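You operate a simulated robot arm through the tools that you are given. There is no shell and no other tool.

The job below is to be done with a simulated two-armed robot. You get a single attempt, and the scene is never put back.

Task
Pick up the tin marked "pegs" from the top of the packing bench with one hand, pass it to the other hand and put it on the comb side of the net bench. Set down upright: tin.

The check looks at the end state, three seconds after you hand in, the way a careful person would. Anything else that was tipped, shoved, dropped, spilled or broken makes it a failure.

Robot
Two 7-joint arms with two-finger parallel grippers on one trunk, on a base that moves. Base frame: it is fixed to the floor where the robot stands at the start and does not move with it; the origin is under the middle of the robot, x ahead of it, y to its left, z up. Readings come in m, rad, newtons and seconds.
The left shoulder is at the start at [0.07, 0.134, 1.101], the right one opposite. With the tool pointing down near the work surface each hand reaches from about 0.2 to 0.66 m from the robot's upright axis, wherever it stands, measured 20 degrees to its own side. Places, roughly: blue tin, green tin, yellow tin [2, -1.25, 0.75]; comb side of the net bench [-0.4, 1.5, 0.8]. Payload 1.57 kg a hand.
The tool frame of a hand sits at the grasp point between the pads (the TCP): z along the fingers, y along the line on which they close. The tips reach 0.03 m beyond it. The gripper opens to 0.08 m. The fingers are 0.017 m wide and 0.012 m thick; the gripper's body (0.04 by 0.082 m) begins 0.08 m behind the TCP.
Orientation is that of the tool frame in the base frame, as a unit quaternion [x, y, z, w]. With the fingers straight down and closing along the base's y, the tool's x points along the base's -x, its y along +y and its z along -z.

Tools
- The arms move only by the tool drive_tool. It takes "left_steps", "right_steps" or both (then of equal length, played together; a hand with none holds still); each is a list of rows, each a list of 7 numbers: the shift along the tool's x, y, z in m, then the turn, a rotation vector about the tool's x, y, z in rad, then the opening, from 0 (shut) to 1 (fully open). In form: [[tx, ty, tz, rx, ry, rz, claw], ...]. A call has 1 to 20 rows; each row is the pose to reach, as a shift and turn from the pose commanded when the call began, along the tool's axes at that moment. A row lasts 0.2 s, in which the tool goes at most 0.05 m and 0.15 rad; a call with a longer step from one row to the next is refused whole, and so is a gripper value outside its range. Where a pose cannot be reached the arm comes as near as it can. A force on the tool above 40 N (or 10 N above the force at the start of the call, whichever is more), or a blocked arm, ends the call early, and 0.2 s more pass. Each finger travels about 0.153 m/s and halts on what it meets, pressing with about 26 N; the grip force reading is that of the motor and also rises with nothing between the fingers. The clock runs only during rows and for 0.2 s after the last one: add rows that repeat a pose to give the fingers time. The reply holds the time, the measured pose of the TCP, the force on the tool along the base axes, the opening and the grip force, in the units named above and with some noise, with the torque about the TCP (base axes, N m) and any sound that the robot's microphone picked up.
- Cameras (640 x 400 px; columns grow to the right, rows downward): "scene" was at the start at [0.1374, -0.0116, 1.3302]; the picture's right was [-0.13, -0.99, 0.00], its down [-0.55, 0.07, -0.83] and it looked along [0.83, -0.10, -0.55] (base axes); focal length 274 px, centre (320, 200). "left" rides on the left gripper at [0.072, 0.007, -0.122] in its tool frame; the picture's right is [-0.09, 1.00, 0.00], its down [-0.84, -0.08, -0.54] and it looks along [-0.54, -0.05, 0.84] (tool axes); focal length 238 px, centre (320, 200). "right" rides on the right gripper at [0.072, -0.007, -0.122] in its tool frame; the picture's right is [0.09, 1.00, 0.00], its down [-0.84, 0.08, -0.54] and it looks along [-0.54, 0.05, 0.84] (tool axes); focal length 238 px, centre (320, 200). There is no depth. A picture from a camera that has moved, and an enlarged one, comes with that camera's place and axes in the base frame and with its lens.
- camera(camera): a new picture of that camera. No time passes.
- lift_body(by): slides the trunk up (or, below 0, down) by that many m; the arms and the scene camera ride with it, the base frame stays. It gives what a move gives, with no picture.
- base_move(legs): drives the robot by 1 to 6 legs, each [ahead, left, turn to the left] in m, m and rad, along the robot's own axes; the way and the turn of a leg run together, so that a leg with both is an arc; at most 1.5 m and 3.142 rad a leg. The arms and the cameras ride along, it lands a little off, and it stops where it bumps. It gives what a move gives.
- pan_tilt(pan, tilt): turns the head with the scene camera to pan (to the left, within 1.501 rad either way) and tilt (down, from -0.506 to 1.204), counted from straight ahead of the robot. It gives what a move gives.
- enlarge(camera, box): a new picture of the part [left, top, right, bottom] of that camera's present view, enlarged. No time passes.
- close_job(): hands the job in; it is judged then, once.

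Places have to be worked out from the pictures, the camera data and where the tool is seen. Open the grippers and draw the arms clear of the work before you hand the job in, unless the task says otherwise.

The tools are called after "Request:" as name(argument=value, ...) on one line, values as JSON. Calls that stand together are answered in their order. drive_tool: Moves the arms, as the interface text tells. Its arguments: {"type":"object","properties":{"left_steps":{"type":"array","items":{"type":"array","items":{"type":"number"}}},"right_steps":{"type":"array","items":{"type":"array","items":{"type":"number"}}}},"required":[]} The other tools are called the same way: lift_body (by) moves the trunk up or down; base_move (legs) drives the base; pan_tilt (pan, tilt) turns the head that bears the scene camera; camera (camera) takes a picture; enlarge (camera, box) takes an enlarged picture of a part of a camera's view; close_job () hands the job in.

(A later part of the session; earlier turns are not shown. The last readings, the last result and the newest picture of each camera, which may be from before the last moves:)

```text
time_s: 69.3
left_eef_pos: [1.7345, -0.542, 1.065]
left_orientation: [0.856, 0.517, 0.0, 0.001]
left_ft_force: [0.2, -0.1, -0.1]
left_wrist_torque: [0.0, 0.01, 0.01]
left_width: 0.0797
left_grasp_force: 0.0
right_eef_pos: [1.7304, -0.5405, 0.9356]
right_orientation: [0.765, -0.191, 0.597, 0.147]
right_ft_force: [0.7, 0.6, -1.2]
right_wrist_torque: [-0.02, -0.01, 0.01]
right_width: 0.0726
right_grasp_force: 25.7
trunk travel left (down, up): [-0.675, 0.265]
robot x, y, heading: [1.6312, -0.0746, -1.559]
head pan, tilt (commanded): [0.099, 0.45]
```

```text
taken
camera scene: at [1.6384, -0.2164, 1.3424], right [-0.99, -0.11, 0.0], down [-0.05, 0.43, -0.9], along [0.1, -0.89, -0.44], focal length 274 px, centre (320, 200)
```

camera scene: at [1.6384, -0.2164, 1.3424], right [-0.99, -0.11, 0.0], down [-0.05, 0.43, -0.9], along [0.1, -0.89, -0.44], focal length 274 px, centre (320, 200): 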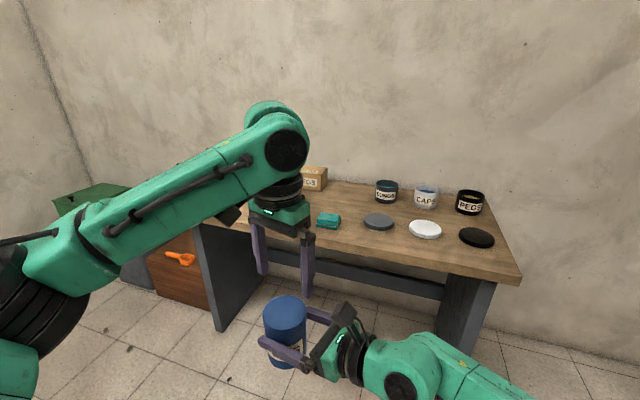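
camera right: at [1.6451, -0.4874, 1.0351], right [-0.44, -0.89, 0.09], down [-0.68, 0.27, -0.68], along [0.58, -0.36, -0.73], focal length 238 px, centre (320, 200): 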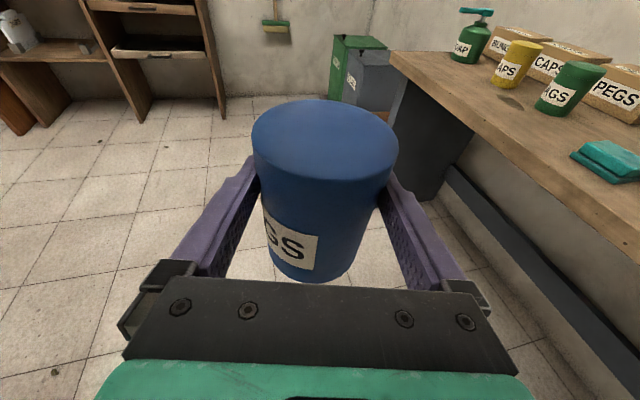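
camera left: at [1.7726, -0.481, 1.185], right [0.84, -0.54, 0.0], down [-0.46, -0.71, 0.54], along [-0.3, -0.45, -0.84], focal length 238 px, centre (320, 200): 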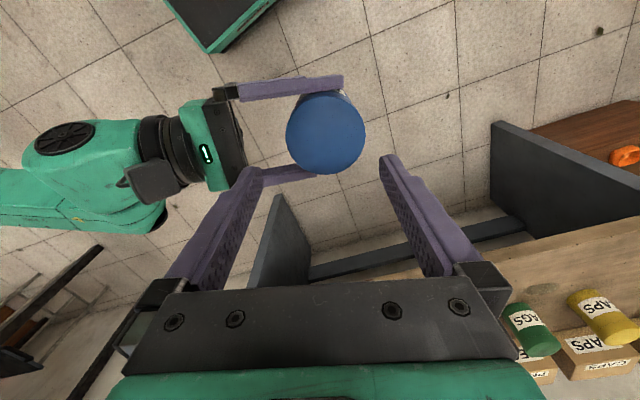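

The left hand hovers above the tin. I zoom the left camera on the lid to measure its position relative to the left fingers.

Request:
enlarge(camera="left", box=[230, 60, 420, 200])

```text
2.86 times, centred on (325, 130) of left
camera zoom: at [1.7726, -0.481, 1.185], right [0.84, -0.54, 0.0], down [-0.46, -0.71, 0.54], along [-0.3, -0.45, -0.84], focal length 681 px, centre (306, 400)
```

zoom: 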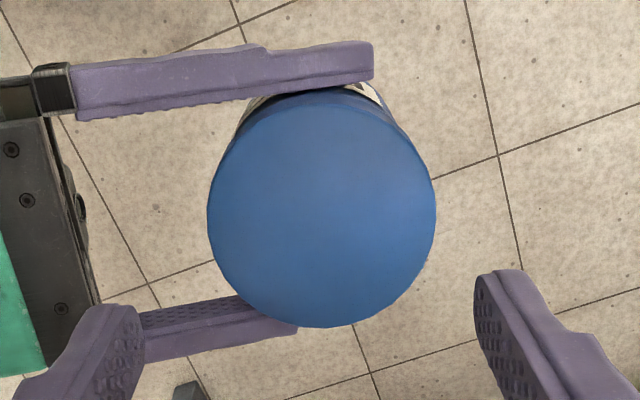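

The left camera shows the lid centre about 6 mm toward the tool's +y and 4 mm toward +x. I correct this and go down until the tips are about 1 cm above the lid, then check again.

Request:
drive_tool(left_steps=[[0.002, 0.003, 0, 0, 0, 0, 1], [0.004, 0.006, 0.015, 0, 0, 0, 1], [0.004, 0.006, 0.035, 0, 0, 0, 1], [0.004, 0.006, 0.053, 0, 0, 0, 1], [0.004, 0.006, 0.053, 0, 0, 0, 1]])

Request:
enlarge(camera="left", box=[220, 60, 420, 220])

Request:
enlarge(camera="right", box=[220, 60, 430, 220])

Request:
enlarge(camera="scene", box=[210, 200, 390, 390])

```text
time_s: 70.5
left_eef_pos: [1.7405, -0.5392, 1.0108]
left_orientation: [0.856, 0.517, 0.0, -0.001]
left_ft_force: [-0.1, -0.2, 0.8]
left_wrist_torque: [-0.01, 0.04, 0.03]
left_width: 0.0799
left_grasp_force: 0.0
right_eef_pos: [1.7298, -0.5411, 0.9359]
right_orientation: [0.765, -0.191, 0.597, 0.147]
right_ft_force: [-0.9, -0.6, -2.2]
right_wrist_torque: [0.02, 0.01, 0.01]
right_width: 0.0727
right_grasp_force: 26.3
trunk travel left (down, up): [-0.675, 0.265]
robot x, y, heading: [1.6266, -0.075, -1.553]
head pan, tilt (commanded): [0.099, 0.45]
```

```text
2.50 times, centred on (320, 140) of left
camera zoom: at [1.7781, -0.479, 1.1322], right [0.84, -0.54, 0.0], down [-0.46, -0.71, 0.54], along [-0.29, -0.45, -0.84], focal length 596 px, centre (320, 350)
```

zoom: 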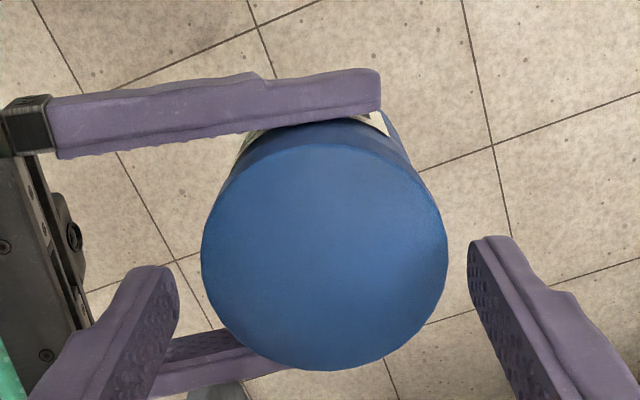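

```text
2.50 times, centred on (325, 140) of right
camera zoom: at [1.645, -0.4872, 1.0351], right [-0.44, -0.89, 0.09], down [-0.68, 0.27, -0.68], along [0.58, -0.36, -0.73], focal length 596 px, centre (308, 350)
```

zoom: 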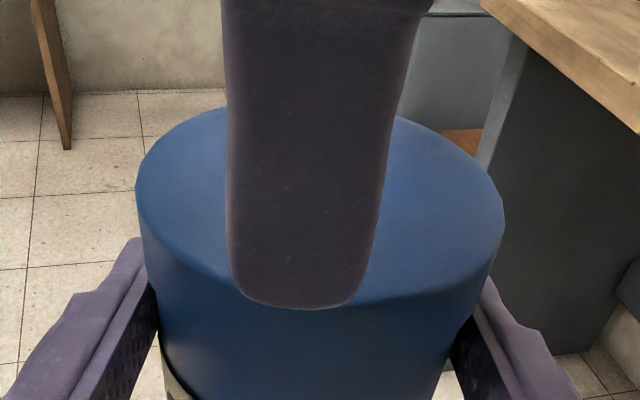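

```text
2.11 times, centred on (300, 295) of scene
camera zoom: at [1.6383, -0.2162, 1.3424], right [-0.99, -0.11, 0.0], down [-0.05, 0.43, -0.9], along [0.1, -0.89, -0.44], focal length 576 px, centre (362, 0)
```

zoom: 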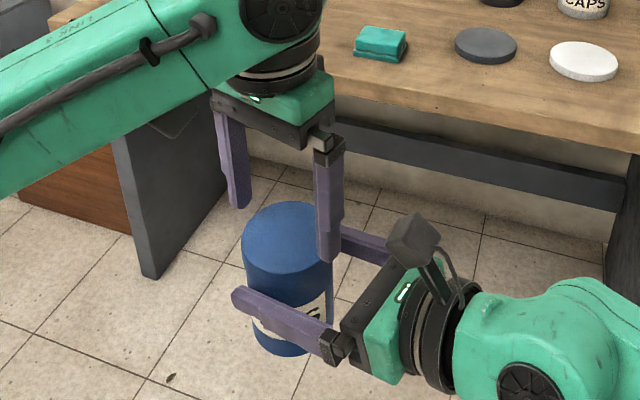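

The lid is within 1.6 mm of the left tool's centre. I correct 1.5 mm and descend 6.6 cm so the fingers straddle the lid and upper body; a contact would stop the motion.

Request:
drive_tool(left_steps=[[0, 0.0015, 0, 0, 0, 0, 1], [0, 0.0015, 0.011, 0, 0, 0, 1], [0, 0.0015, 0.022, 0, 0, 0, 1], [0, 0.0015, 0.033, 0, 0, 0, 1], [0, 0.0015, 0.044, 0, 0, 0, 1], [0, 0.0015, 0.055, 0, 0, 0, 1], [0, 0.0015, 0.066, 0, 0, 0, 1], [0, 0.0015, 0.066, 0, 0, 0, 1]])

Request:
camera(camera="left")

Request:
camera(camera="right")

Request:
enlarge(camera="scene", box=[210, 200, 390, 390])

```text
time_s: 72.3
left_eef_pos: [1.7406, -0.5418, 0.9454]
left_orientation: [0.856, 0.517, 0.0, 0.0]
left_ft_force: [1.1, -1.0, 0.3]
left_wrist_torque: [-0.02, -0.02, 0.03]
left_width: 0.0799
left_grasp_force: 0.0
right_eef_pos: [1.7324, -0.5402, 0.9351]
right_orientation: [0.765, -0.192, 0.597, 0.147]
right_ft_force: [-0.1, 0.4, -1.9]
right_wrist_torque: [0.0, 0.02, 0.02]
right_width: 0.0727
right_grasp_force: 25.9
trunk travel left (down, up): [-0.675, 0.265]
robot x, y, heading: [1.6272, -0.072, -1.561]
head pan, tilt (commanded): [0.099, 0.45]
```

```text
taken
camera left: at [1.7796, -0.4805, 1.0661], right [0.84, -0.54, 0.0], down [-0.46, -0.71, 0.54], along [-0.29, -0.45, -0.84], focal length 238 px, centre (320, 200)
```

left: 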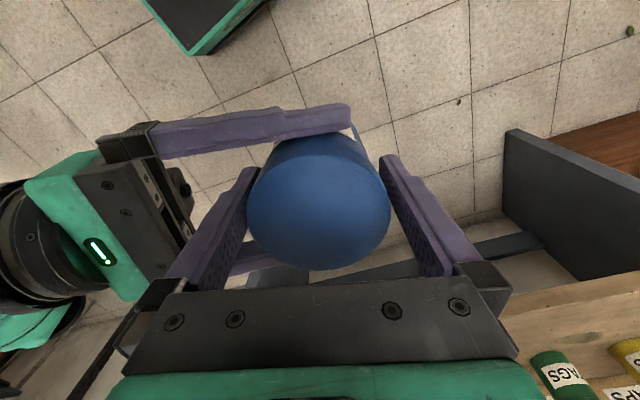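

```text
taken
camera right: at [1.6451, -0.4872, 1.0351], right [-0.44, -0.89, 0.09], down [-0.68, 0.27, -0.68], along [0.58, -0.36, -0.73], focal length 238 px, centre (320, 200)
```

right: 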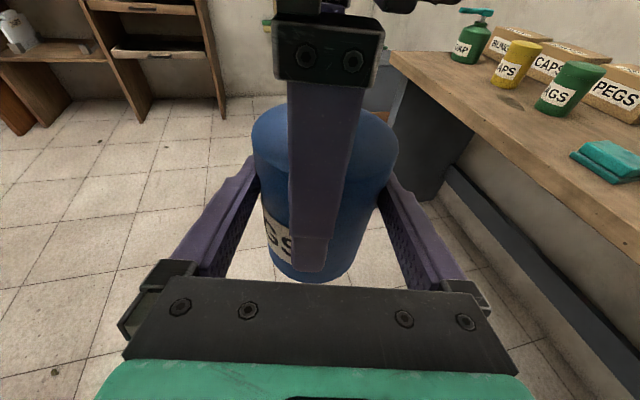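

```text
2.11 times, centred on (300, 295) of scene
camera zoom: at [1.6383, -0.2163, 1.3424], right [-0.99, -0.11, 0.0], down [-0.05, 0.43, -0.9], along [0.1, -0.89, -0.44], focal length 576 px, centre (362, 0)
```

zoom: 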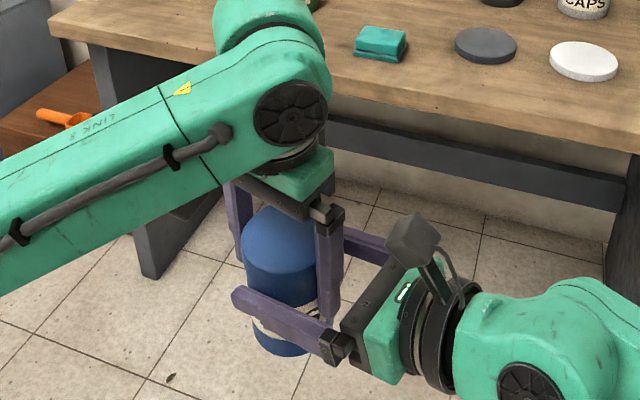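

The left fingers straddle the lid with no contact force. I close the left gripper while the right keeps its hold.

Request:
drive_tool(left_steps=[[0, 0, 0, 0, 0, 0, 0.95], [0, 0, 0, 0, 0, 0, 0.9], [0, 0, 0, 0, 0, 0, 0.5], [0, 0, 0, 0, 0, 0, 0], [0, 0, 0, 0, 0, 0, 0], [0, 0, 0, 0, 0, 0, 0]], right_steps=[[0, 0, 0, 0, 0, 0, 0], [0, 0, 0, 0, 0, 0, 0], [0, 0, 0, 0, 0, 0, 0], [0, 0, 0, 0, 0, 0, 0], [0, 0, 0, 0, 0, 0, 0], [0, 0, 0, 0, 0, 0, 0]])

Request:
camera(camera="left")

Request:
camera(camera="right")

```text
time_s: 73.7
left_eef_pos: [1.7402, -0.5408, 0.946]
left_orientation: [0.856, 0.517, 0.0, 0.0]
left_ft_force: [-12.4, 9.1, 1.7]
left_wrist_torque: [0.18, 0.23, -0.26]
left_width: 0.0727
left_grasp_force: 26.0
right_eef_pos: [1.7311, -0.5402, 0.9357]
right_orientation: [0.766, -0.191, 0.597, 0.146]
right_ft_force: [11.5, -9.0, -2.9]
right_wrist_torque: [-0.09, -0.09, 0.23]
right_width: 0.0725
right_grasp_force: 25.6
trunk travel left (down, up): [-0.675, 0.265]
robot x, y, heading: [1.6272, -0.0761, -1.555]
head pan, tilt (commanded): [0.099, 0.45]
```

```text
taken
camera left: at [1.7792, -0.4804, 1.0662], right [0.84, -0.55, 0.0], down [-0.46, -0.7, 0.54], along [-0.3, -0.45, -0.84], focal length 238 px, centre (320, 200)
```

left: 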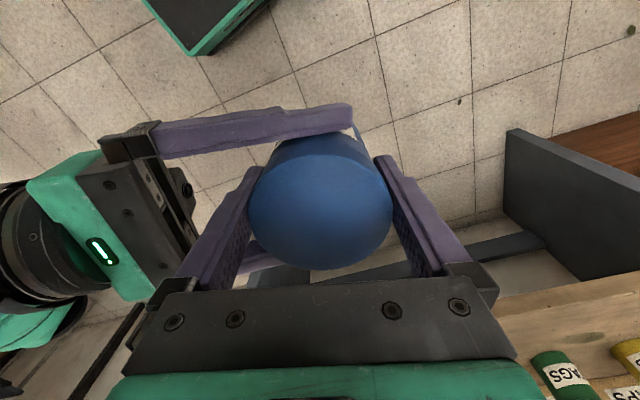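

```text
taken
camera right: at [1.6452, -0.4873, 1.0352], right [-0.44, -0.89, 0.09], down [-0.68, 0.27, -0.68], along [0.58, -0.36, -0.73], focal length 238 px, centre (320, 200)
```

right: 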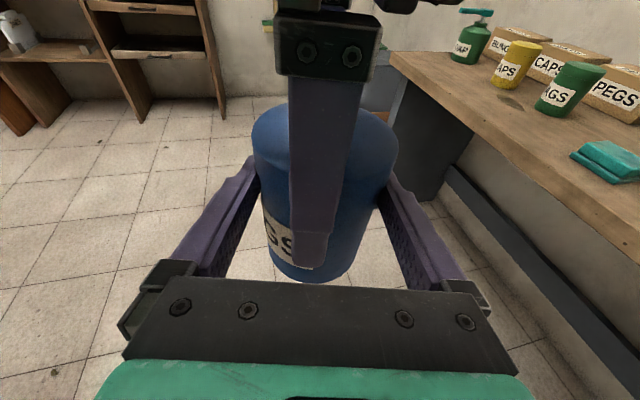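

The left grip reads 0.0727 m, the same as the right's, with an internal push of ~15 N along the closing axis. I relieve it by easing the left hand back 1 mm and pull up 1 mm as a test that the tin is one solid piece.

Request:
drive_tool(left_steps=[[0, -0.0005, 0, 0, 0, 0, 0], [0, -0.001, 0, 0, 0, 0, 0], [0, -0.001, -0.0015, 0, 0, 0, 0], [0, -0.001, -0.0015, 0, 0, 0, 0]])

```text
time_s: 74.7
left_eef_pos: [1.7404, -0.5409, 0.9467]
left_orientation: [0.856, 0.517, 0.0, 0.0]
left_ft_force: [-8.5, 7.1, -6.0]
left_wrist_torque: [-0.56, -0.18, -0.2]
left_width: 0.0729
left_grasp_force: 25.6
right_eef_pos: [1.7306, -0.5404, 0.9367]
right_orientation: [0.765, -0.191, 0.598, 0.147]
right_ft_force: [9.7, -7.2, 5.8]
right_wrist_torque: [0.64, 0.26, 0.15]
right_width: 0.0725
right_grasp_force: 25.9
trunk travel left (down, up): [-0.675, 0.265]
robot x, y, heading: [1.6257, -0.0703, -1.556]
head pan, tilt (commanded): [0.099, 0.45]
```

The vertical pull is transmitted through the tin (6 N on both hands), so it is one rigid piece held by both. I relieve the remaining side load a bit more, then open the right gripper while the left holds.

Request:
drive_tool(left_steps=[[0, -0.001, 0.001, 0, 0, 0, 0], [0, -0.0025, 0.0015, 0, 0, 0, 0], [0, -0.0025, 0.0015, 0, 0, 0, 0]])

Request:
drive_tool(left_steps=[[0, 0, 0, 0, 0, 0, 0], [0, 0, 0, 0, 0, 0, 0], [0, 0, 0, 0, 0, 0, 0], [0, 0, 0, 0, 0, 0, 0]], right_steps=[[0, 0, 0, 0, 0, 0, 0.93], [0, 0, 0, 0, 0, 0, 0.97], [0, 0, 0, 0, 0, 0, 1], [0, 0, 0, 0, 0, 0, 1]])

Request:
camera(camera="left")

Request:
camera(camera="right")

```text
time_s: 75.5
left_eef_pos: [1.7385, -0.5397, 0.9461]
left_orientation: [0.855, 0.519, 0.001, 0.001]
left_ft_force: [13.5, -14.1, -8.0]
left_wrist_torque: [0.16, -0.38, -0.19]
left_width: 0.0729
left_grasp_force: 25.8
right_eef_pos: [1.7309, -0.5395, 0.9349]
right_orientation: [0.766, -0.19, 0.596, 0.145]
right_ft_force: [-13.6, 13.6, 7.5]
right_wrist_torque: [-0.26, 0.13, 0.33]
right_width: 0.0728
right_grasp_force: 26.0
trunk travel left (down, up): [-0.675, 0.265]
robot x, y, heading: [1.6272, -0.0724, -1.556]
head pan, tilt (commanded): [0.099, 0.45]
```

```text
time_s: 76.5
left_eef_pos: [1.7385, -0.539, 0.945]
left_orientation: [0.856, 0.517, 0.0, 0.0]
left_ft_force: [-0.2, -0.5, -0.3]
left_wrist_torque: [0.01, -0.01, 0.0]
left_width: 0.0728
left_grasp_force: 25.9
right_eef_pos: [1.7302, -0.5409, 0.9352]
right_orientation: [0.765, -0.19, 0.598, 0.146]
right_ft_force: [0.0, 0.2, -1.2]
right_wrist_torque: [-0.02, 0.0, 0.03]
right_width: 0.0797
right_grasp_force: 0.0
trunk travel left (down, up): [-0.675, 0.265]
robot x, y, heading: [1.6298, -0.0743, -1.557]
head pan, tilt (commanded): [0.099, 0.45]
```

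```text
taken
camera left: at [1.7763, -0.4787, 1.0662], right [0.84, -0.54, 0.0], down [-0.46, -0.71, 0.54], along [-0.29, -0.45, -0.84], focal length 238 px, centre (320, 200)
```

left: 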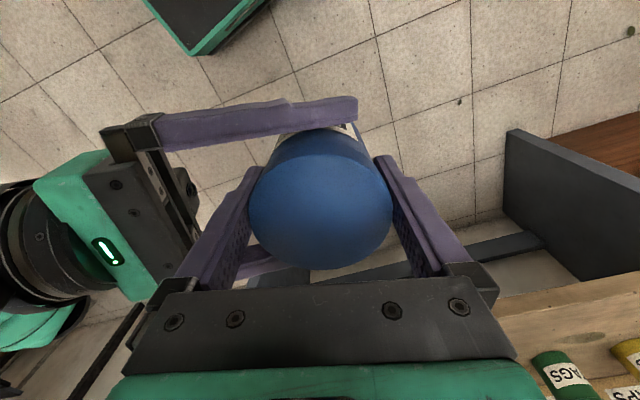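

```text
taken
camera right: at [1.6451, -0.4873, 1.0351], right [-0.44, -0.89, 0.09], down [-0.68, 0.27, -0.68], along [0.58, -0.36, -0.73], focal length 238 px, centre (320, 200)
```

right: 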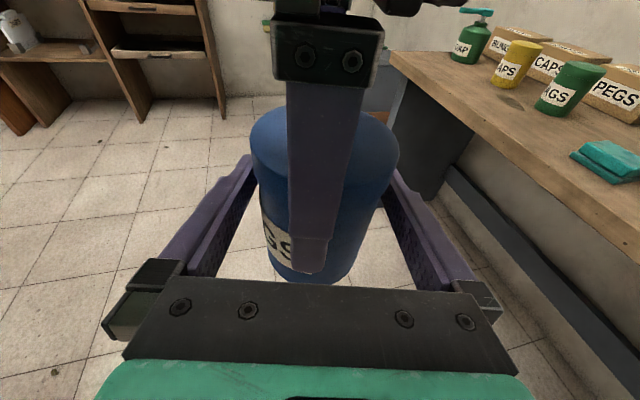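

The left hand alone now holds the tin (0.0728 m, 25.9 N) and the right is open. I draw the right hand straight back along its fingers.

Request:
drive_tool(right_steps=[[0, 0, -0.015, 0, 0, 0, 1], [0, 0, -0.035, 0, 0, 0, 1], [0, 0, -0.055, 0, 0, 0, 1], [0, 0, -0.08, 0, 0, 0, 1], [0, 0, -0.11, 0, 0, 0, 1], [0, 0, -0.14, 0, 0, 0, 1], [0, 0, -0.17, 0, 0, 0, 1], [0, 0, -0.17, 0, 0, 0, 1]])

Request:
camera(camera="left")

Request:
camera(camera="right")

Request:
camera(camera="scene")

```text
time_s: 78.3
left_eef_pos: [1.7383, -0.5397, 0.9458]
left_orientation: [0.856, 0.517, 0.0, -0.001]
left_ft_force: [0.3, -0.2, 0.3]
left_wrist_torque: [0.0, 0.0, 0.0]
left_width: 0.0731
left_grasp_force: 25.9
right_eef_pos: [1.5821, -0.4648, 0.9746]
right_orientation: [0.766, -0.19, 0.597, 0.146]
right_ft_force: [0.4, 0.3, -0.2]
right_wrist_torque: [0.0, -0.01, 0.02]
right_width: 0.0802
right_grasp_force: 0.1
trunk travel left (down, up): [-0.675, 0.265]
robot x, y, heading: [1.6302, -0.0743, -1.558]
head pan, tilt (commanded): [0.099, 0.45]
```

```text
taken
camera left: at [1.7766, -0.4792, 1.0659], right [0.84, -0.54, 0.0], down [-0.46, -0.71, 0.54], along [-0.29, -0.45, -0.84], focal length 238 px, centre (320, 200)
```

left: 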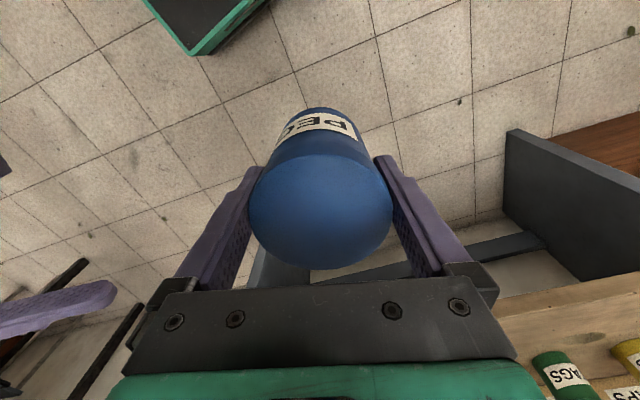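

```text
taken
camera right: at [1.4972, -0.4113, 1.0749], right [-0.44, -0.89, 0.09], down [-0.68, 0.27, -0.68], along [0.58, -0.36, -0.73], focal length 238 px, centre (320, 200)
```

right: 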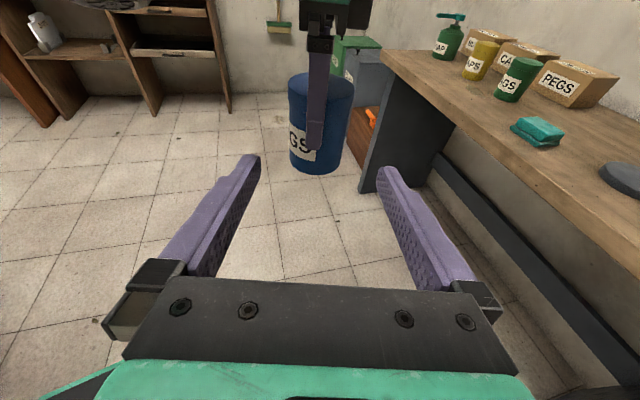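

```text
taken
camera scene: at [1.6388, -0.2171, 1.3423], right [-0.99, -0.11, 0.0], down [-0.05, 0.43, -0.9], along [0.1, -0.89, -0.44], focal length 274 px, centre (320, 200)
```

scene: 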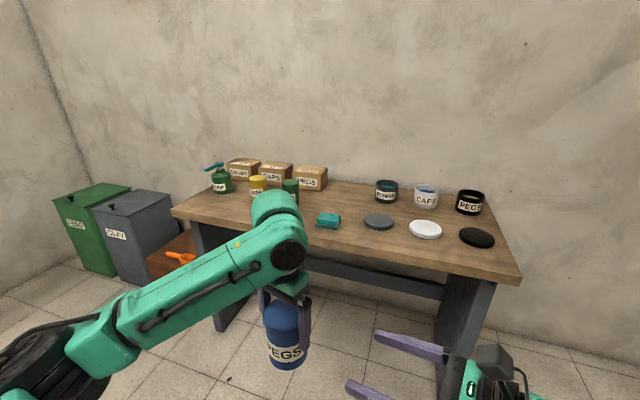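

The hand-over worked: the left hand holds the tin upright and the right is clear. I raise the left hand 10 cm and swing the right hand out to its own side, then turn it back to pointing down for travel.

Request:
drive_tool(left_steps=[[0, 0, -0.01, 0, 0, 0, 0], [0, 0, -0.03, 0, 0, 0, 0], [0, 0, -0.05, 0, 0, 0, 0], [0, 0, -0.07, 0, 0, 0, 0], [0, 0, -0.09, 0, 0, 0, 0], [0, 0, -0.1, 0, 0, 0, 0], [0, 0, -0.1, 0, 0, 0, 0]], right_steps=[[-0.0072, 0.0155, -0.0286, 0, 0, 0, 1], [-0.0144, 0.0311, -0.0572, 0, 0, 0, 1], [-0.0216, 0.0466, -0.0859, 0, 0, 0, 1], [-0.0287, 0.0621, -0.1145, 0, 0, 0, 1], [-0.0359, 0.0777, -0.1431, 0, 0, 0, 1], [-0.0431, 0.0932, -0.1717, 0, 0, 0, 1], [-0.0431, 0.0932, -0.1717, 0, 0, 0, 1]])

Request:
drive_tool(right_steps=[[0, 0, 0, 0, -0.147, 0, 1], [0, 0, 0, 0, -0.294, 0, 1], [0, 0, 0, 0, -0.442, 0, 1], [0, 0, 0, 0, -0.589, 0, 1], [0, 0, 0, 0, -0.736, 0, 1], [0, 0, 0, 0, -0.883, 0, 1], [0, 0, 0, 0, -1.031, 0, 1], [0, 0, 0, 0, -1.178, 0, 1], [0, 0, 0, 0, -1.325, 0, 1], [0, 0, 0, 0, -1.325, 0, 1]])

Request:
drive_tool(right_steps=[[0, 0, 0, 0, 0, -0.15, 1], [0, 0, 0, 0, 0, -0.3, 1], [0, 0, 0, 0, 0, -0.45, 1], [0, 0, 0, 0, 0, -0.6, 1], [0, 0, 0, 0, 0, -0.75, 1], [0, 0, 0, 0, 0, -0.9, 1], [0, 0, 0, 0, 0, -1.05, 1], [0, 0, 0, 0, 0, -1.2, 1], [0, 0, 0, 0, 0, -1.35, 1], [0, 0, 0, 0, 0, -1.5, 1], [0, 0, 0, 0, 0, -1.65, 1], [0, 0, 0, 0, 0, -1.8, 1], [0, 0, 0, 0, 0, -1.95, 1], [0, 0, 0, 0, 0, -2.07, 1]])

Request:
camera(camera="scene")

Request:
camera(camera="left")

```text
time_s: 79.9
left_eef_pos: [1.7376, -0.5396, 1.046]
left_orientation: [0.856, 0.518, 0.001, 0.0]
left_ft_force: [-0.6, -0.2, -1.3]
left_wrist_torque: [-0.02, 0.01, -0.03]
left_width: 0.0727
left_grasp_force: 25.6
right_eef_pos: [1.385, -0.4618, 0.9785]
right_orientation: [0.765, -0.19, 0.597, 0.146]
right_ft_force: [0.4, 0.0, -0.5]
right_wrist_torque: [-0.04, 0.01, -0.02]
right_width: 0.0799
right_grasp_force: 0.1
trunk travel left (down, up): [-0.675, 0.265]
robot x, y, heading: [1.6302, -0.0744, -1.558]
head pan, tilt (commanded): [0.099, 0.45]
```

```text
time_s: 82.1
left_eef_pos: [1.737, -0.5374, 1.0461]
left_orientation: [0.856, 0.518, 0.0, -0.001]
left_ft_force: [0.4, -0.1, -3.0]
left_wrist_torque: [-0.01, -0.01, 0.0]
left_width: 0.0728
left_grasp_force: 25.9
right_eef_pos: [1.3854, -0.4626, 0.9775]
right_orientation: [0.971, -0.24, 0.001, -0.003]
right_ft_force: [-1.0, -0.2, 0.6]
right_wrist_torque: [0.02, 0.01, -0.02]
right_width: 0.0798
right_grasp_force: 0.1
trunk travel left (down, up): [-0.675, 0.265]
robot x, y, heading: [1.625, -0.0731, -1.555]
head pan, tilt (commanded): [0.099, 0.45]
```

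```text
time_s: 85.1
left_eef_pos: [1.7376, -0.5399, 1.0452]
left_orientation: [0.856, 0.517, -0.001, 0.0]
left_ft_force: [0.5, 0.3, -2.3]
left_wrist_torque: [0.04, -0.04, -0.02]
left_width: 0.0729
left_grasp_force: 26.2
right_eef_pos: [1.3863, -0.4635, 0.9779]
right_orientation: [0.701, 0.713, 0.002, -0.001]
right_ft_force: [0.3, 0.7, 0.3]
right_wrist_torque: [-0.02, 0.0, -0.01]
right_width: 0.0799
right_grasp_force: 0.0
trunk travel left (down, up): [-0.675, 0.265]
robot x, y, heading: [1.6313, -0.072, -1.558]
head pan, tilt (commanded): [0.099, 0.45]
```

```text
taken
camera scene: at [1.6383, -0.2164, 1.3424], right [-0.99, -0.11, 0.0], down [-0.05, 0.43, -0.9], along [0.1, -0.89, -0.44], focal length 274 px, centre (320, 200)
```

scene: 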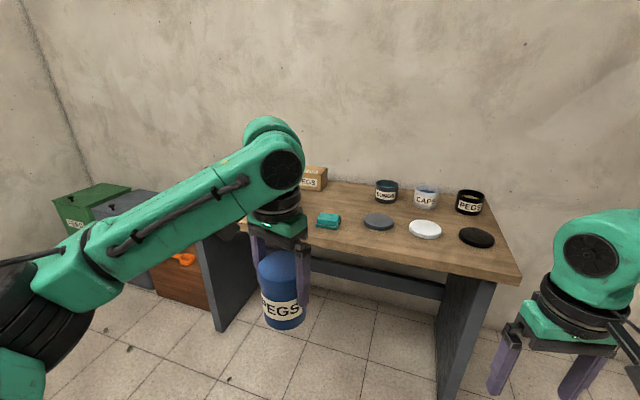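

```text
taken
camera left: at [1.7761, -0.4792, 1.1666], right [0.84, -0.54, 0.0], down [-0.46, -0.71, 0.54], along [-0.29, -0.45, -0.84], focal length 238 px, centre (320, 200)
```

left: 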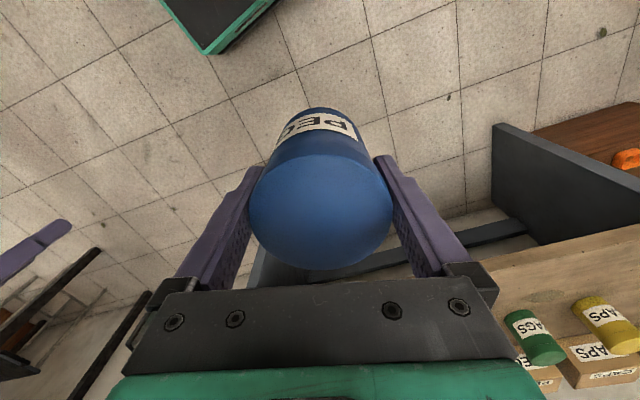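

The grip is steady (weight ~2.3 N on the left). The robot's base looks about 0.36 m wide and 0.46 m long. I slide right (world -x) by 0.95 m to open floor, then turn toward the net bench in two halves.

Request:
base_move(legs=[[0, -0.5, 0], [0, -0.45, 0], [0, 0, -1.57]])

Request:
pan_tilt(pan=-1.2, tilt=0.45)

Request:
camera(camera="scene")

Request:
camera(camera="left")

```text
time_s: 94.2
left_eef_pos: [0.1982, -0.2156, 1.0448]
left_orientation: [0.974, -0.225, 0.0, 0.0]
left_ft_force: [0.3, -0.5, -2.8]
left_wrist_torque: [-0.01, -0.02, 0.0]
left_width: 0.0728
left_grasp_force: 26.1
right_eef_pos: [0.2644, 0.139, 0.9782]
right_orientation: [1.0, 0.022, 0.002, 0.001]
right_ft_force: [0.3, 0.1, 0.0]
right_wrist_torque: [0.01, -0.02, -0.03]
right_width: 0.0802
right_grasp_force: 0.0
trunk travel left (down, up): [-0.675, 0.265]
robot x, y, heading: [0.6627, -0.0924, -3.097]
head pan, tilt (commanded): [0.099, 0.45]
```

```text
time_s: 95.7
left_eef_pos: [0.1987, -0.2146, 1.0466]
left_orientation: [0.975, -0.224, 0.0, 0.0]
left_ft_force: [-0.6, -0.1, -2.2]
left_wrist_torque: [0.0, 0.01, 0.03]
left_width: 0.0726
left_grasp_force: 26.0
right_eef_pos: [0.2643, 0.137, 0.977]
right_orientation: [1.0, 0.022, 0.003, 0.001]
right_ft_force: [0.1, 0.3, 0.1]
right_wrist_torque: [0.01, 0.0, 0.02]
right_width: 0.0799
right_grasp_force: 0.0
trunk travel left (down, up): [-0.675, 0.265]
robot x, y, heading: [0.6579, -0.0893, -3.089]
head pan, tilt (commanded): [-1.201, 0.45]
```

```text
taken
camera scene: at [0.5717, -0.0104, 1.3424], right [0.91, 0.4, 0.0], down [0.18, -0.4, -0.9], along [-0.36, 0.82, -0.44], focal length 274 px, centre (320, 200)
```

scene: 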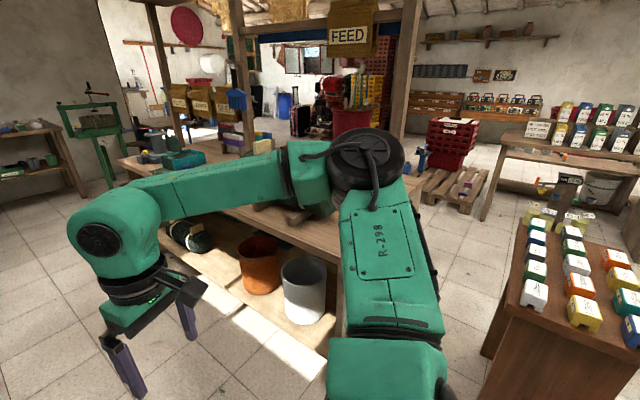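

```text
taken
camera left: at [0.2599, -0.2529, 1.1666], right [-0.52, -0.86, 0.0], down [-0.72, 0.44, 0.54], along [-0.46, 0.28, -0.84], focal length 238 px, centre (320, 200)
```

left: 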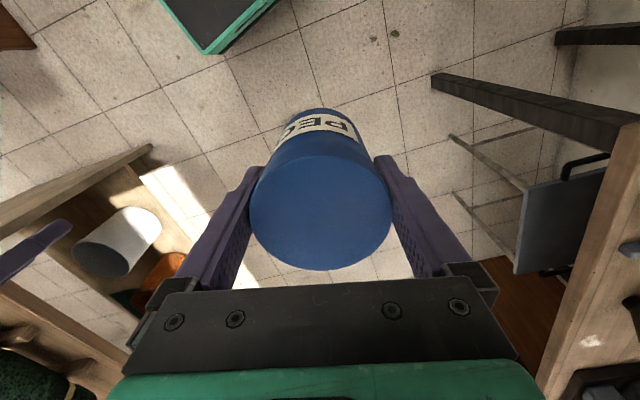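

The passage at the net bench's right end is narrow (≈0.5 m, with a post), but the left end seems to have wide open floor. I look straight ahead (world -x) and to the left to plan a route round that end.

Request:
pan_tilt(pan=-0.45, tilt=0.3)

Request:
camera(camera="scene")

Request:
pan_tilt(pan=0.3, tilt=0.4)

Request:
camera(camera="scene")

```text
time_s: 96.8
left_eef_pos: [0.198, -0.2143, 1.0457]
left_orientation: [0.974, -0.225, 0.0, 0.0]
left_ft_force: [0.2, 0.1, -2.5]
left_wrist_torque: [-0.04, 0.01, 0.03]
left_width: 0.0724
left_grasp_force: 26.4
right_eef_pos: [0.263, 0.1374, 0.9768]
right_orientation: [1.0, 0.022, 0.002, 0.001]
right_ft_force: [0.0, -0.2, 0.4]
right_wrist_torque: [-0.02, 0.03, 0.0]
right_width: 0.08
right_grasp_force: 0.2
trunk travel left (down, up): [-0.675, 0.265]
robot x, y, heading: [0.6615, -0.0897, -3.093]
head pan, tilt (commanded): [-0.45, 0.3]
```

```text
taken
camera scene: at [0.523, -0.0575, 1.3563], right [0.4, 0.92, 0.0], down [0.27, -0.12, -0.96], along [-0.88, 0.38, -0.3], focal length 274 px, centre (320, 200)
```

scene: 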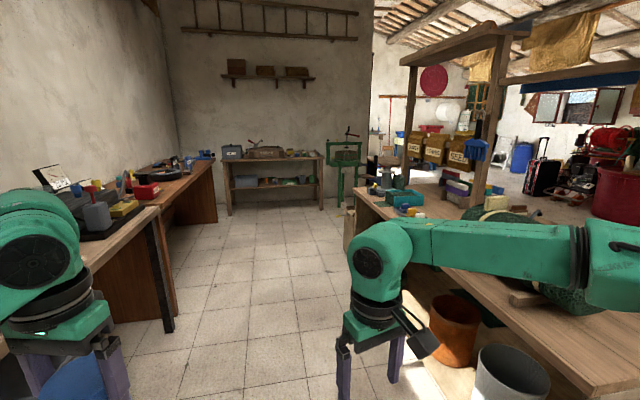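

```text
time_s: 97.9
left_eef_pos: [0.1995, -0.2153, 1.0467]
left_orientation: [0.975, -0.224, 0.0, 0.001]
left_ft_force: [0.1, -0.6, -1.4]
left_wrist_torque: [-0.04, -0.04, 0.02]
left_width: 0.0724
left_grasp_force: 26.0
right_eef_pos: [0.2629, 0.1383, 0.9779]
right_orientation: [1.0, 0.022, 0.002, 0.001]
right_ft_force: [0.2, 0.1, -0.3]
right_wrist_torque: [-0.02, -0.01, 0.0]
right_width: 0.0802
right_grasp_force: 0.1
trunk travel left (down, up): [-0.675, 0.265]
robot x, y, heading: [0.6615, -0.0907, -3.102]
head pan, tilt (commanded): [0.3, 0.4]
```

```text
taken
camera scene: at [0.5216, -0.1257, 1.3471], right [-0.34, 0.94, 0.0], down [0.37, 0.13, -0.92], along [-0.87, -0.31, -0.39], focal length 274 px, centre (320, 200)
```

scene: 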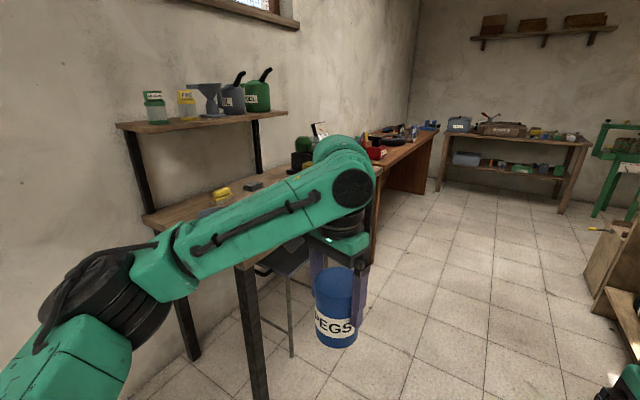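

A corridor about 1.4 m wide runs along the net bench's front toward open floor at its left end. I line up at y≈0.2, facing -x, and drive 1.5 m, then look again.

Request:
base_move(legs=[[0, -0.28, -0.045], [1.5, 0, 0]])

Request:
pan_tilt(pan=-0.5, tilt=0.4)

Request:
camera(camera="scene")

Request:
pan_tilt(pan=-1.3, tilt=0.4)

Request:
camera(camera="scene")

```text
time_s: 107.0
left_eef_pos: [-1.3229, 0.0485, 1.0468]
left_orientation: [0.974, -0.227, 0.0, 0.0]
left_ft_force: [0.3, 0.2, -2.8]
left_wrist_torque: [0.0, 0.02, 0.01]
left_width: 0.0724
left_grasp_force: 25.9
right_eef_pos: [-1.2575, 0.4001, 0.9778]
right_orientation: [1.0, 0.022, 0.001, 0.001]
right_ft_force: [-0.2, -0.6, 0.9]
right_wrist_torque: [-0.01, 0.03, 0.0]
right_width: 0.0799
right_grasp_force: 0.0
trunk travel left (down, up): [-0.675, 0.265]
robot x, y, heading: [-0.8612, 0.1712, -3.103]
head pan, tilt (commanded): [0.3, 0.4]
```

```text
time_s: 108.1
left_eef_pos: [-1.3231, 0.0478, 1.0456]
left_orientation: [0.974, -0.225, 0.0, 0.0]
left_ft_force: [-0.3, -0.2, -2.1]
left_wrist_torque: [0.04, -0.01, -0.02]
left_width: 0.0724
left_grasp_force: 25.7
right_eef_pos: [-1.2572, 0.4001, 0.978]
right_orientation: [1.0, 0.021, 0.002, 0.001]
right_ft_force: [0.3, 0.1, 0.7]
right_wrist_torque: [-0.02, 0.0, 0.0]
right_width: 0.0801
right_grasp_force: 0.0
trunk travel left (down, up): [-0.675, 0.265]
robot x, y, heading: [-0.8588, 0.1683, -3.097]
head pan, tilt (commanded): [-0.499, 0.4]
```

```text
taken
camera scene: at [-0.9959, 0.2083, 1.3471], right [0.44, 0.9, 0.0], down [0.35, -0.17, -0.92], along [-0.83, 0.41, -0.39], focal length 274 px, centre (320, 200)
```

scene: 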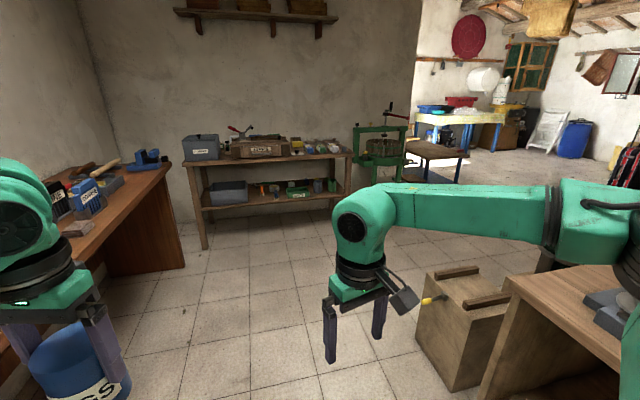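

```text
time_s: 109.3
left_eef_pos: [-1.3234, 0.0488, 1.046]
left_orientation: [0.974, -0.225, 0.0, 0.0]
left_ft_force: [-0.5, -0.2, -2.8]
left_wrist_torque: [-0.01, -0.01, 0.02]
left_width: 0.0726
left_grasp_force: 25.7
right_eef_pos: [-1.2563, 0.4017, 0.9775]
right_orientation: [1.0, 0.02, 0.002, 0.0]
right_ft_force: [0.3, 0.2, -0.1]
right_wrist_torque: [0.02, -0.02, 0.01]
right_width: 0.0801
right_grasp_force: 0.0
trunk travel left (down, up): [-0.675, 0.265]
robot x, y, heading: [-0.8577, 0.1724, -3.097]
head pan, tilt (commanded): [-1.3, 0.4]
```

```text
taken
camera scene: at [-0.9413, 0.2556, 1.3471], right [0.95, 0.31, 0.0], down [0.12, -0.37, -0.92], along [-0.28, 0.88, -0.39], focal length 274 px, centre (320, 200)
```

scene: 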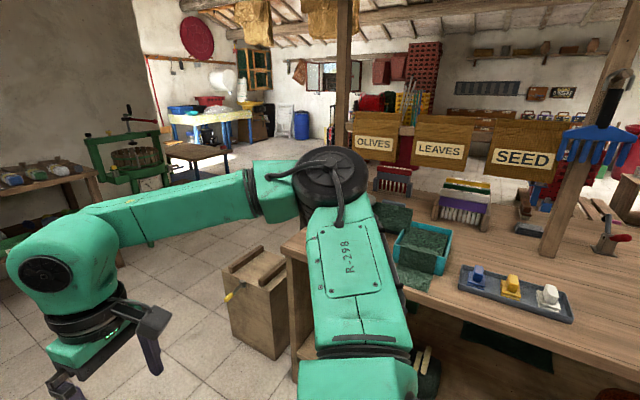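

A wooden box stands at the bench's left end (x≈-1.75 to -1.45, y≈1.2), so I must pass it at x≈-2.4. First I zoom on the bench top from here to understand its layout.

Request:
enlarge(camera="scene", box=[340, 110, 640, 300])

Request:
enlarge(camera="scene", box=[480, 60, 640, 180])

```text
2.11 times, centred on (490, 205) of scene
camera zoom: at [-0.9413, 0.2556, 1.3471], right [0.95, 0.31, 0.0], down [0.12, -0.37, -0.92], along [-0.28, 0.88, -0.39], focal length 576 px, centre (-38, 190)
```

zoom: 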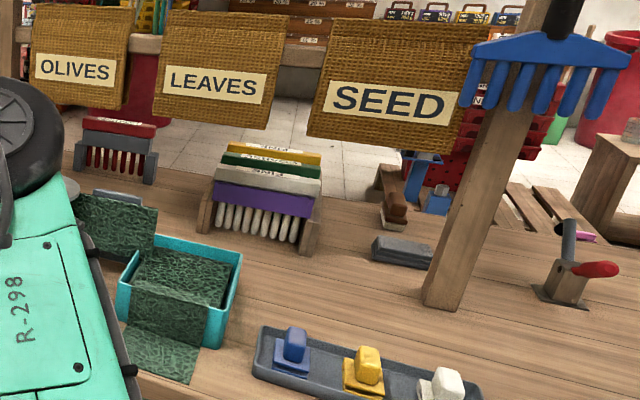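

```text
3.33 times, centred on (560, 120) of scene
camera zoom: at [-0.9413, 0.2556, 1.3471], right [0.95, 0.31, 0.0], down [0.12, -0.37, -0.92], along [-0.28, 0.88, -0.39], focal length 912 px, centre (-480, 467)
```

zoom: 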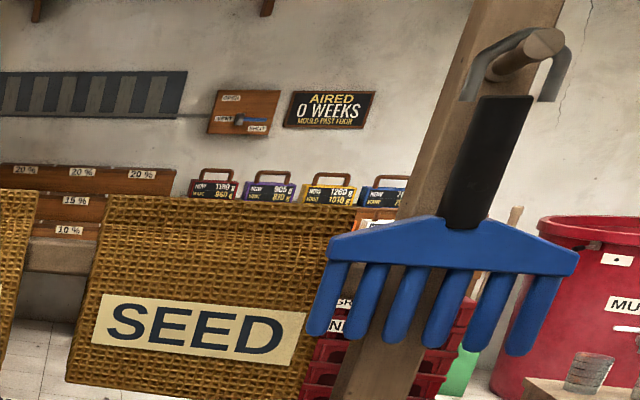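

The desk on the other side slants into the corridor, so I steer diagonally to about (-2.3, 0.6), keeping clear of the desk, the bench corner and the box, and look again there.

Request:
base_move(legs=[[0.71, -0.247, 0], [0.71, -0.247, 0]])

Request:
pan_tilt(pan=-1.4, tilt=0.45)

Request:
camera(camera="scene")

Request:
pan_tilt(pan=-0.6, tilt=0.45)

Request:
camera(camera="scene")

```text
time_s: 117.0
left_eef_pos: [-2.7671, 0.4654, 1.0463]
left_orientation: [0.975, -0.22, 0.0, 0.0]
left_ft_force: [-0.7, 0.6, -1.8]
left_wrist_torque: [-0.01, -0.02, -0.03]
left_width: 0.0726
left_grasp_force: 26.0
right_eef_pos: [-2.7057, 0.8199, 0.9773]
right_orientation: [1.0, 0.026, 0.002, 0.001]
right_ft_force: [0.1, 1.2, -1.2]
right_wrist_torque: [0.02, 0.01, -0.02]
right_width: 0.08
right_grasp_force: 0.1
trunk travel left (down, up): [-0.675, 0.265]
robot x, y, heading: [-2.3037, 0.593, -3.092]
head pan, tilt (commanded): [-1.3, 0.4]
```

```text
time_s: 117.7
left_eef_pos: [-2.7664, 0.4646, 1.0457]
left_orientation: [0.976, -0.218, 0.001, 0.0]
left_ft_force: [0.2, 0.3, -2.4]
left_wrist_torque: [0.01, 0.02, 0.0]
left_width: 0.0725
left_grasp_force: 26.1
right_eef_pos: [-2.706, 0.8184, 0.9769]
right_orientation: [1.0, 0.027, 0.002, 0.001]
right_ft_force: [0.1, 0.0, 0.4]
right_wrist_torque: [-0.01, 0.03, 0.0]
right_width: 0.08
right_grasp_force: 0.1
trunk travel left (down, up): [-0.675, 0.265]
robot x, y, heading: [-2.3045, 0.5913, -3.085]
head pan, tilt (commanded): [-1.4, 0.45]
```

```text
taken
camera scene: at [-2.3789, 0.6796, 1.3424], right [0.97, 0.22, 0.0], down [0.1, -0.42, -0.9], along [-0.2, 0.88, -0.44], focal length 274 px, centre (320, 200)
```

scene: 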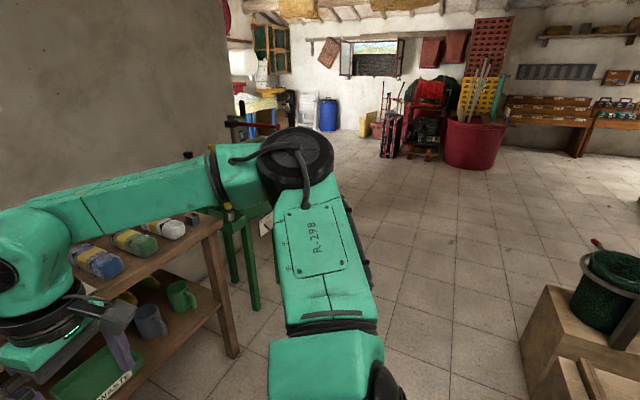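

```text
time_s: 118.8
left_eef_pos: [-2.7671, 0.4652, 1.0459]
left_orientation: [0.976, -0.219, 0.0, 0.001]
left_ft_force: [0.0, 0.6, -1.9]
left_wrist_torque: [0.0, 0.0, -0.01]
left_width: 0.0725
left_grasp_force: 26.1
right_eef_pos: [-2.705, 0.8185, 0.9787]
right_orientation: [1.0, 0.027, 0.002, 0.001]
right_ft_force: [-0.5, 0.3, 0.1]
right_wrist_torque: [-0.02, -0.01, 0.01]
right_width: 0.08
right_grasp_force: 0.1
trunk travel left (down, up): [-0.675, 0.265]
robot x, y, heading: [-2.3075, 0.5962, -3.09]
head pan, tilt (commanded): [-0.6, 0.45]
```

```text
taken
camera scene: at [-2.4366, 0.6377, 1.3424], right [0.52, 0.85, 0.0], down [0.37, -0.23, -0.9], along [-0.77, 0.47, -0.44], focal length 274 px, centre (320, 200)
```

scene: 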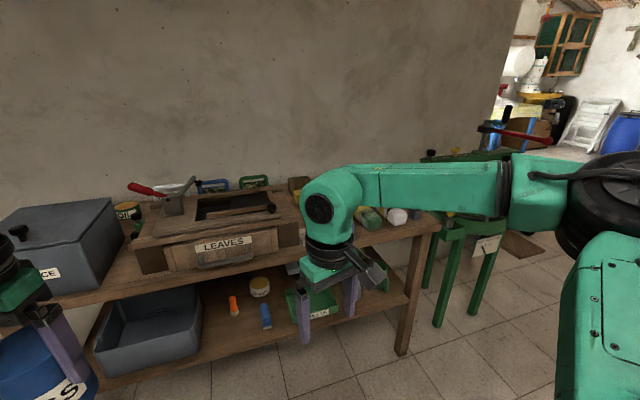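

The shelf and press on this side are ~1 m away, so there's room to turn. I turn right to face +y, shift slightly right, and drive up to about y=2.4, then look at the bench's far side.

Request:
base_move(legs=[[0, 0, -1.62], [0, -0.1, 0], [1.0, 0, 0], [0.8, 0, 0]])

Request:
pan_tilt(pan=-1.3, tilt=0.4)

Request:
camera(camera="scene")

Request:
pan_tilt(pan=-0.4, tilt=0.4)

Request:
camera(camera="scene")

```text
time_s: 132.7
left_eef_pos: [-2.2037, 2.8536, 1.0454]
left_orientation: [-0.493, 0.87, 0.001, 0.0]
left_ft_force: [-0.5, -0.4, -2.0]
left_wrist_torque: [-0.02, -0.03, -0.01]
left_width: 0.0722
left_grasp_force: 26.0
right_eef_pos: [-1.858, 2.7573, 0.9782]
right_orientation: [-0.691, 0.723, 0.0, -0.002]
right_ft_force: [0.5, -0.3, -0.1]
right_wrist_torque: [-0.01, -0.02, -0.01]
right_width: 0.0803
right_grasp_force: 0.1
trunk travel left (down, up): [-0.675, 0.265]
robot x, y, heading: [-2.1232, 2.3825, 1.53]
head pan, tilt (commanded): [-0.6, 0.45]
```

```text
time_s: 133.7
left_eef_pos: [-2.2024, 2.8533, 1.0459]
left_orientation: [-0.492, 0.871, 0.0, 0.0]
left_ft_force: [0.3, -0.4, -1.6]
left_wrist_torque: [-0.02, 0.0, 0.0]
left_width: 0.0722
left_grasp_force: 26.1
right_eef_pos: [-1.859, 2.758, 0.9775]
right_orientation: [-0.691, 0.723, 0.0, -0.002]
right_ft_force: [0.3, -0.8, -0.5]
right_wrist_torque: [0.02, 0.0, -0.01]
right_width: 0.0798
right_grasp_force: 0.0
trunk travel left (down, up): [-0.675, 0.265]
robot x, y, heading: [-2.1233, 2.379, 1.527]
head pan, tilt (commanded): [-1.3, 0.4]
```

```text
taken
camera scene: at [-2.0306, 2.4534, 1.3471], right [0.22, -0.97, 0.0], down [-0.38, -0.09, -0.92], along [0.9, 0.21, -0.39], focal length 274 px, centre (320, 200)
```

scene: 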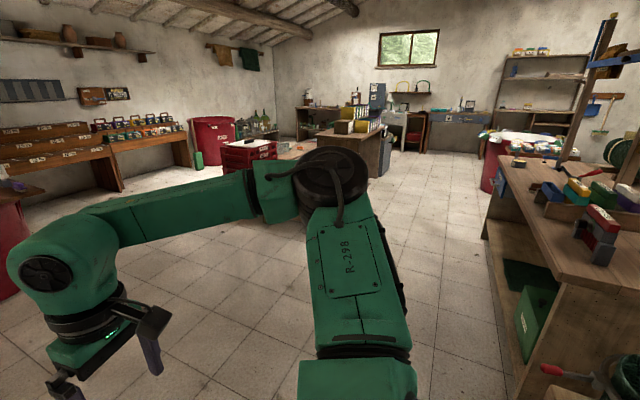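

```text
time_s: 134.9
left_eef_pos: [-2.2024, 2.8537, 1.0456]
left_orientation: [-0.492, 0.871, 0.0, 0.0]
left_ft_force: [0.7, -0.2, -2.0]
left_wrist_torque: [-0.02, 0.0, -0.01]
left_width: 0.0721
left_grasp_force: 25.9
right_eef_pos: [-1.8584, 2.7562, 0.9776]
right_orientation: [-0.691, 0.723, 0.0, -0.002]
right_ft_force: [-0.2, -0.7, 0.0]
right_wrist_torque: [0.01, 0.0, -0.02]
right_width: 0.08
right_grasp_force: 0.0
trunk travel left (down, up): [-0.675, 0.265]
robot x, y, heading: [-2.1229, 2.3832, 1.527]
head pan, tilt (commanded): [-0.4, 0.4]
```

```text
taken
camera scene: at [-2.0809, 2.5162, 1.3471], right [0.9, -0.43, 0.0], down [-0.17, -0.35, -0.92], along [0.4, 0.83, -0.39], focal length 274 px, centre (320, 200)
```

scene: 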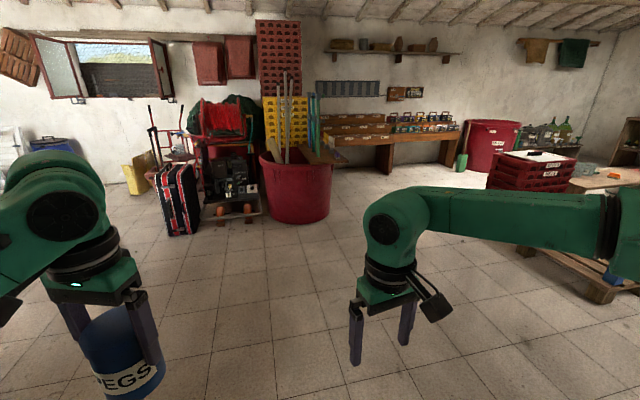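

The far side is wide open floor. The bench's far edge runs from about (-1.19, 1.89) to (0.02, 1.67), with the comb rack standing on this half. I strafe to about (-0.97, 2.53) and turn left to face the bench.

Request:
base_move(legs=[[0.2, -1.15, 0], [0, 0, 1.5], [0, 0, 1.496]])

Request:
pan_tilt(pan=0.2, tilt=0.45)

Request:
camera(camera="scene")

Request:
camera(camera="left")

```text
time_s: 148.2
left_eef_pos: [-0.9507, 2.0682, 1.0461]
left_orientation: [0.89, 0.455, -0.001, 0.0]
left_ft_force: [-0.7, 0.4, -2.3]
left_wrist_torque: [0.03, 0.02, 0.05]
left_width: 0.0718
left_grasp_force: 26.1
right_eef_pos: [-1.2872, 2.1912, 0.9777]
right_orientation: [0.751, 0.661, 0.003, 0.001]
right_ft_force: [-0.8, 0.3, -0.3]
right_wrist_torque: [0.01, -0.01, -0.04]
right_width: 0.08
right_grasp_force: 0.0
trunk travel left (down, up): [-0.675, 0.265]
robot x, y, heading: [-0.9955, 2.5458, -1.7]
head pan, tilt (commanded): [-0.4, 0.4]
```

```text
time_s: 149.2
left_eef_pos: [-0.9497, 2.0671, 1.047]
left_orientation: [0.89, 0.456, 0.0, 0.0]
left_ft_force: [0.5, 0.5, -1.5]
left_wrist_torque: [0.04, 0.0, -0.05]
left_width: 0.0719
left_grasp_force: 26.2
right_eef_pos: [-1.2868, 2.1913, 0.9775]
right_orientation: [0.75, 0.661, 0.002, -0.001]
right_ft_force: [0.8, 0.3, -0.5]
right_wrist_torque: [-0.01, -0.01, 0.0]
right_width: 0.0799
right_grasp_force: 0.0
trunk travel left (down, up): [-0.675, 0.265]
robot x, y, heading: [-0.9933, 2.5411, -1.704]
head pan, tilt (commanded): [0.201, 0.45]
```

```text
taken
camera scene: at [-0.9942, 2.4011, 1.3424], right [-1.0, -0.07, 0.0], down [-0.03, 0.43, -0.9], along [0.07, -0.9, -0.44], focal length 274 px, centre (320, 200)
```

scene: 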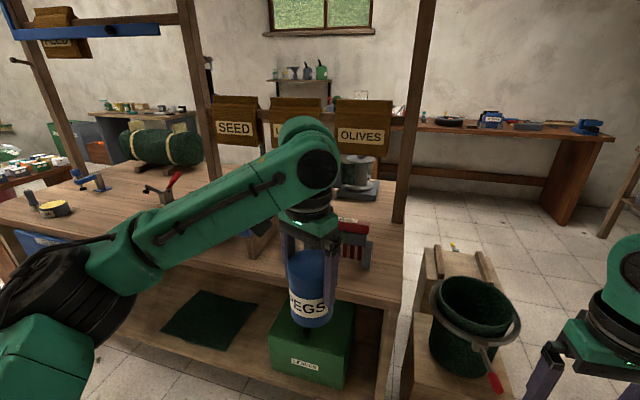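

```text
taken
camera left: at [-0.904, 2.1214, 1.1666], right [0.75, -0.66, 0.0], down [-0.55, -0.63, 0.54], along [-0.36, -0.41, -0.84], focal length 238 px, centre (320, 200)
```

left: 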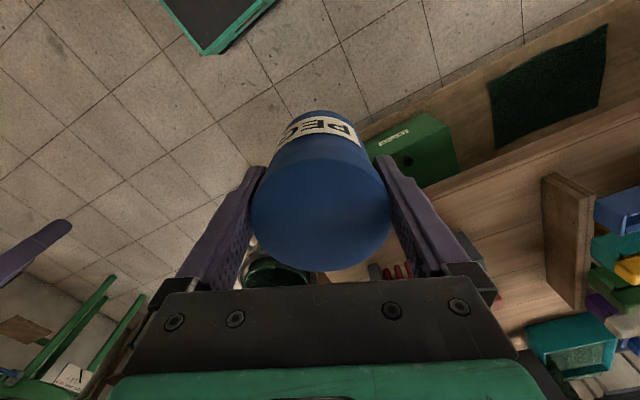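

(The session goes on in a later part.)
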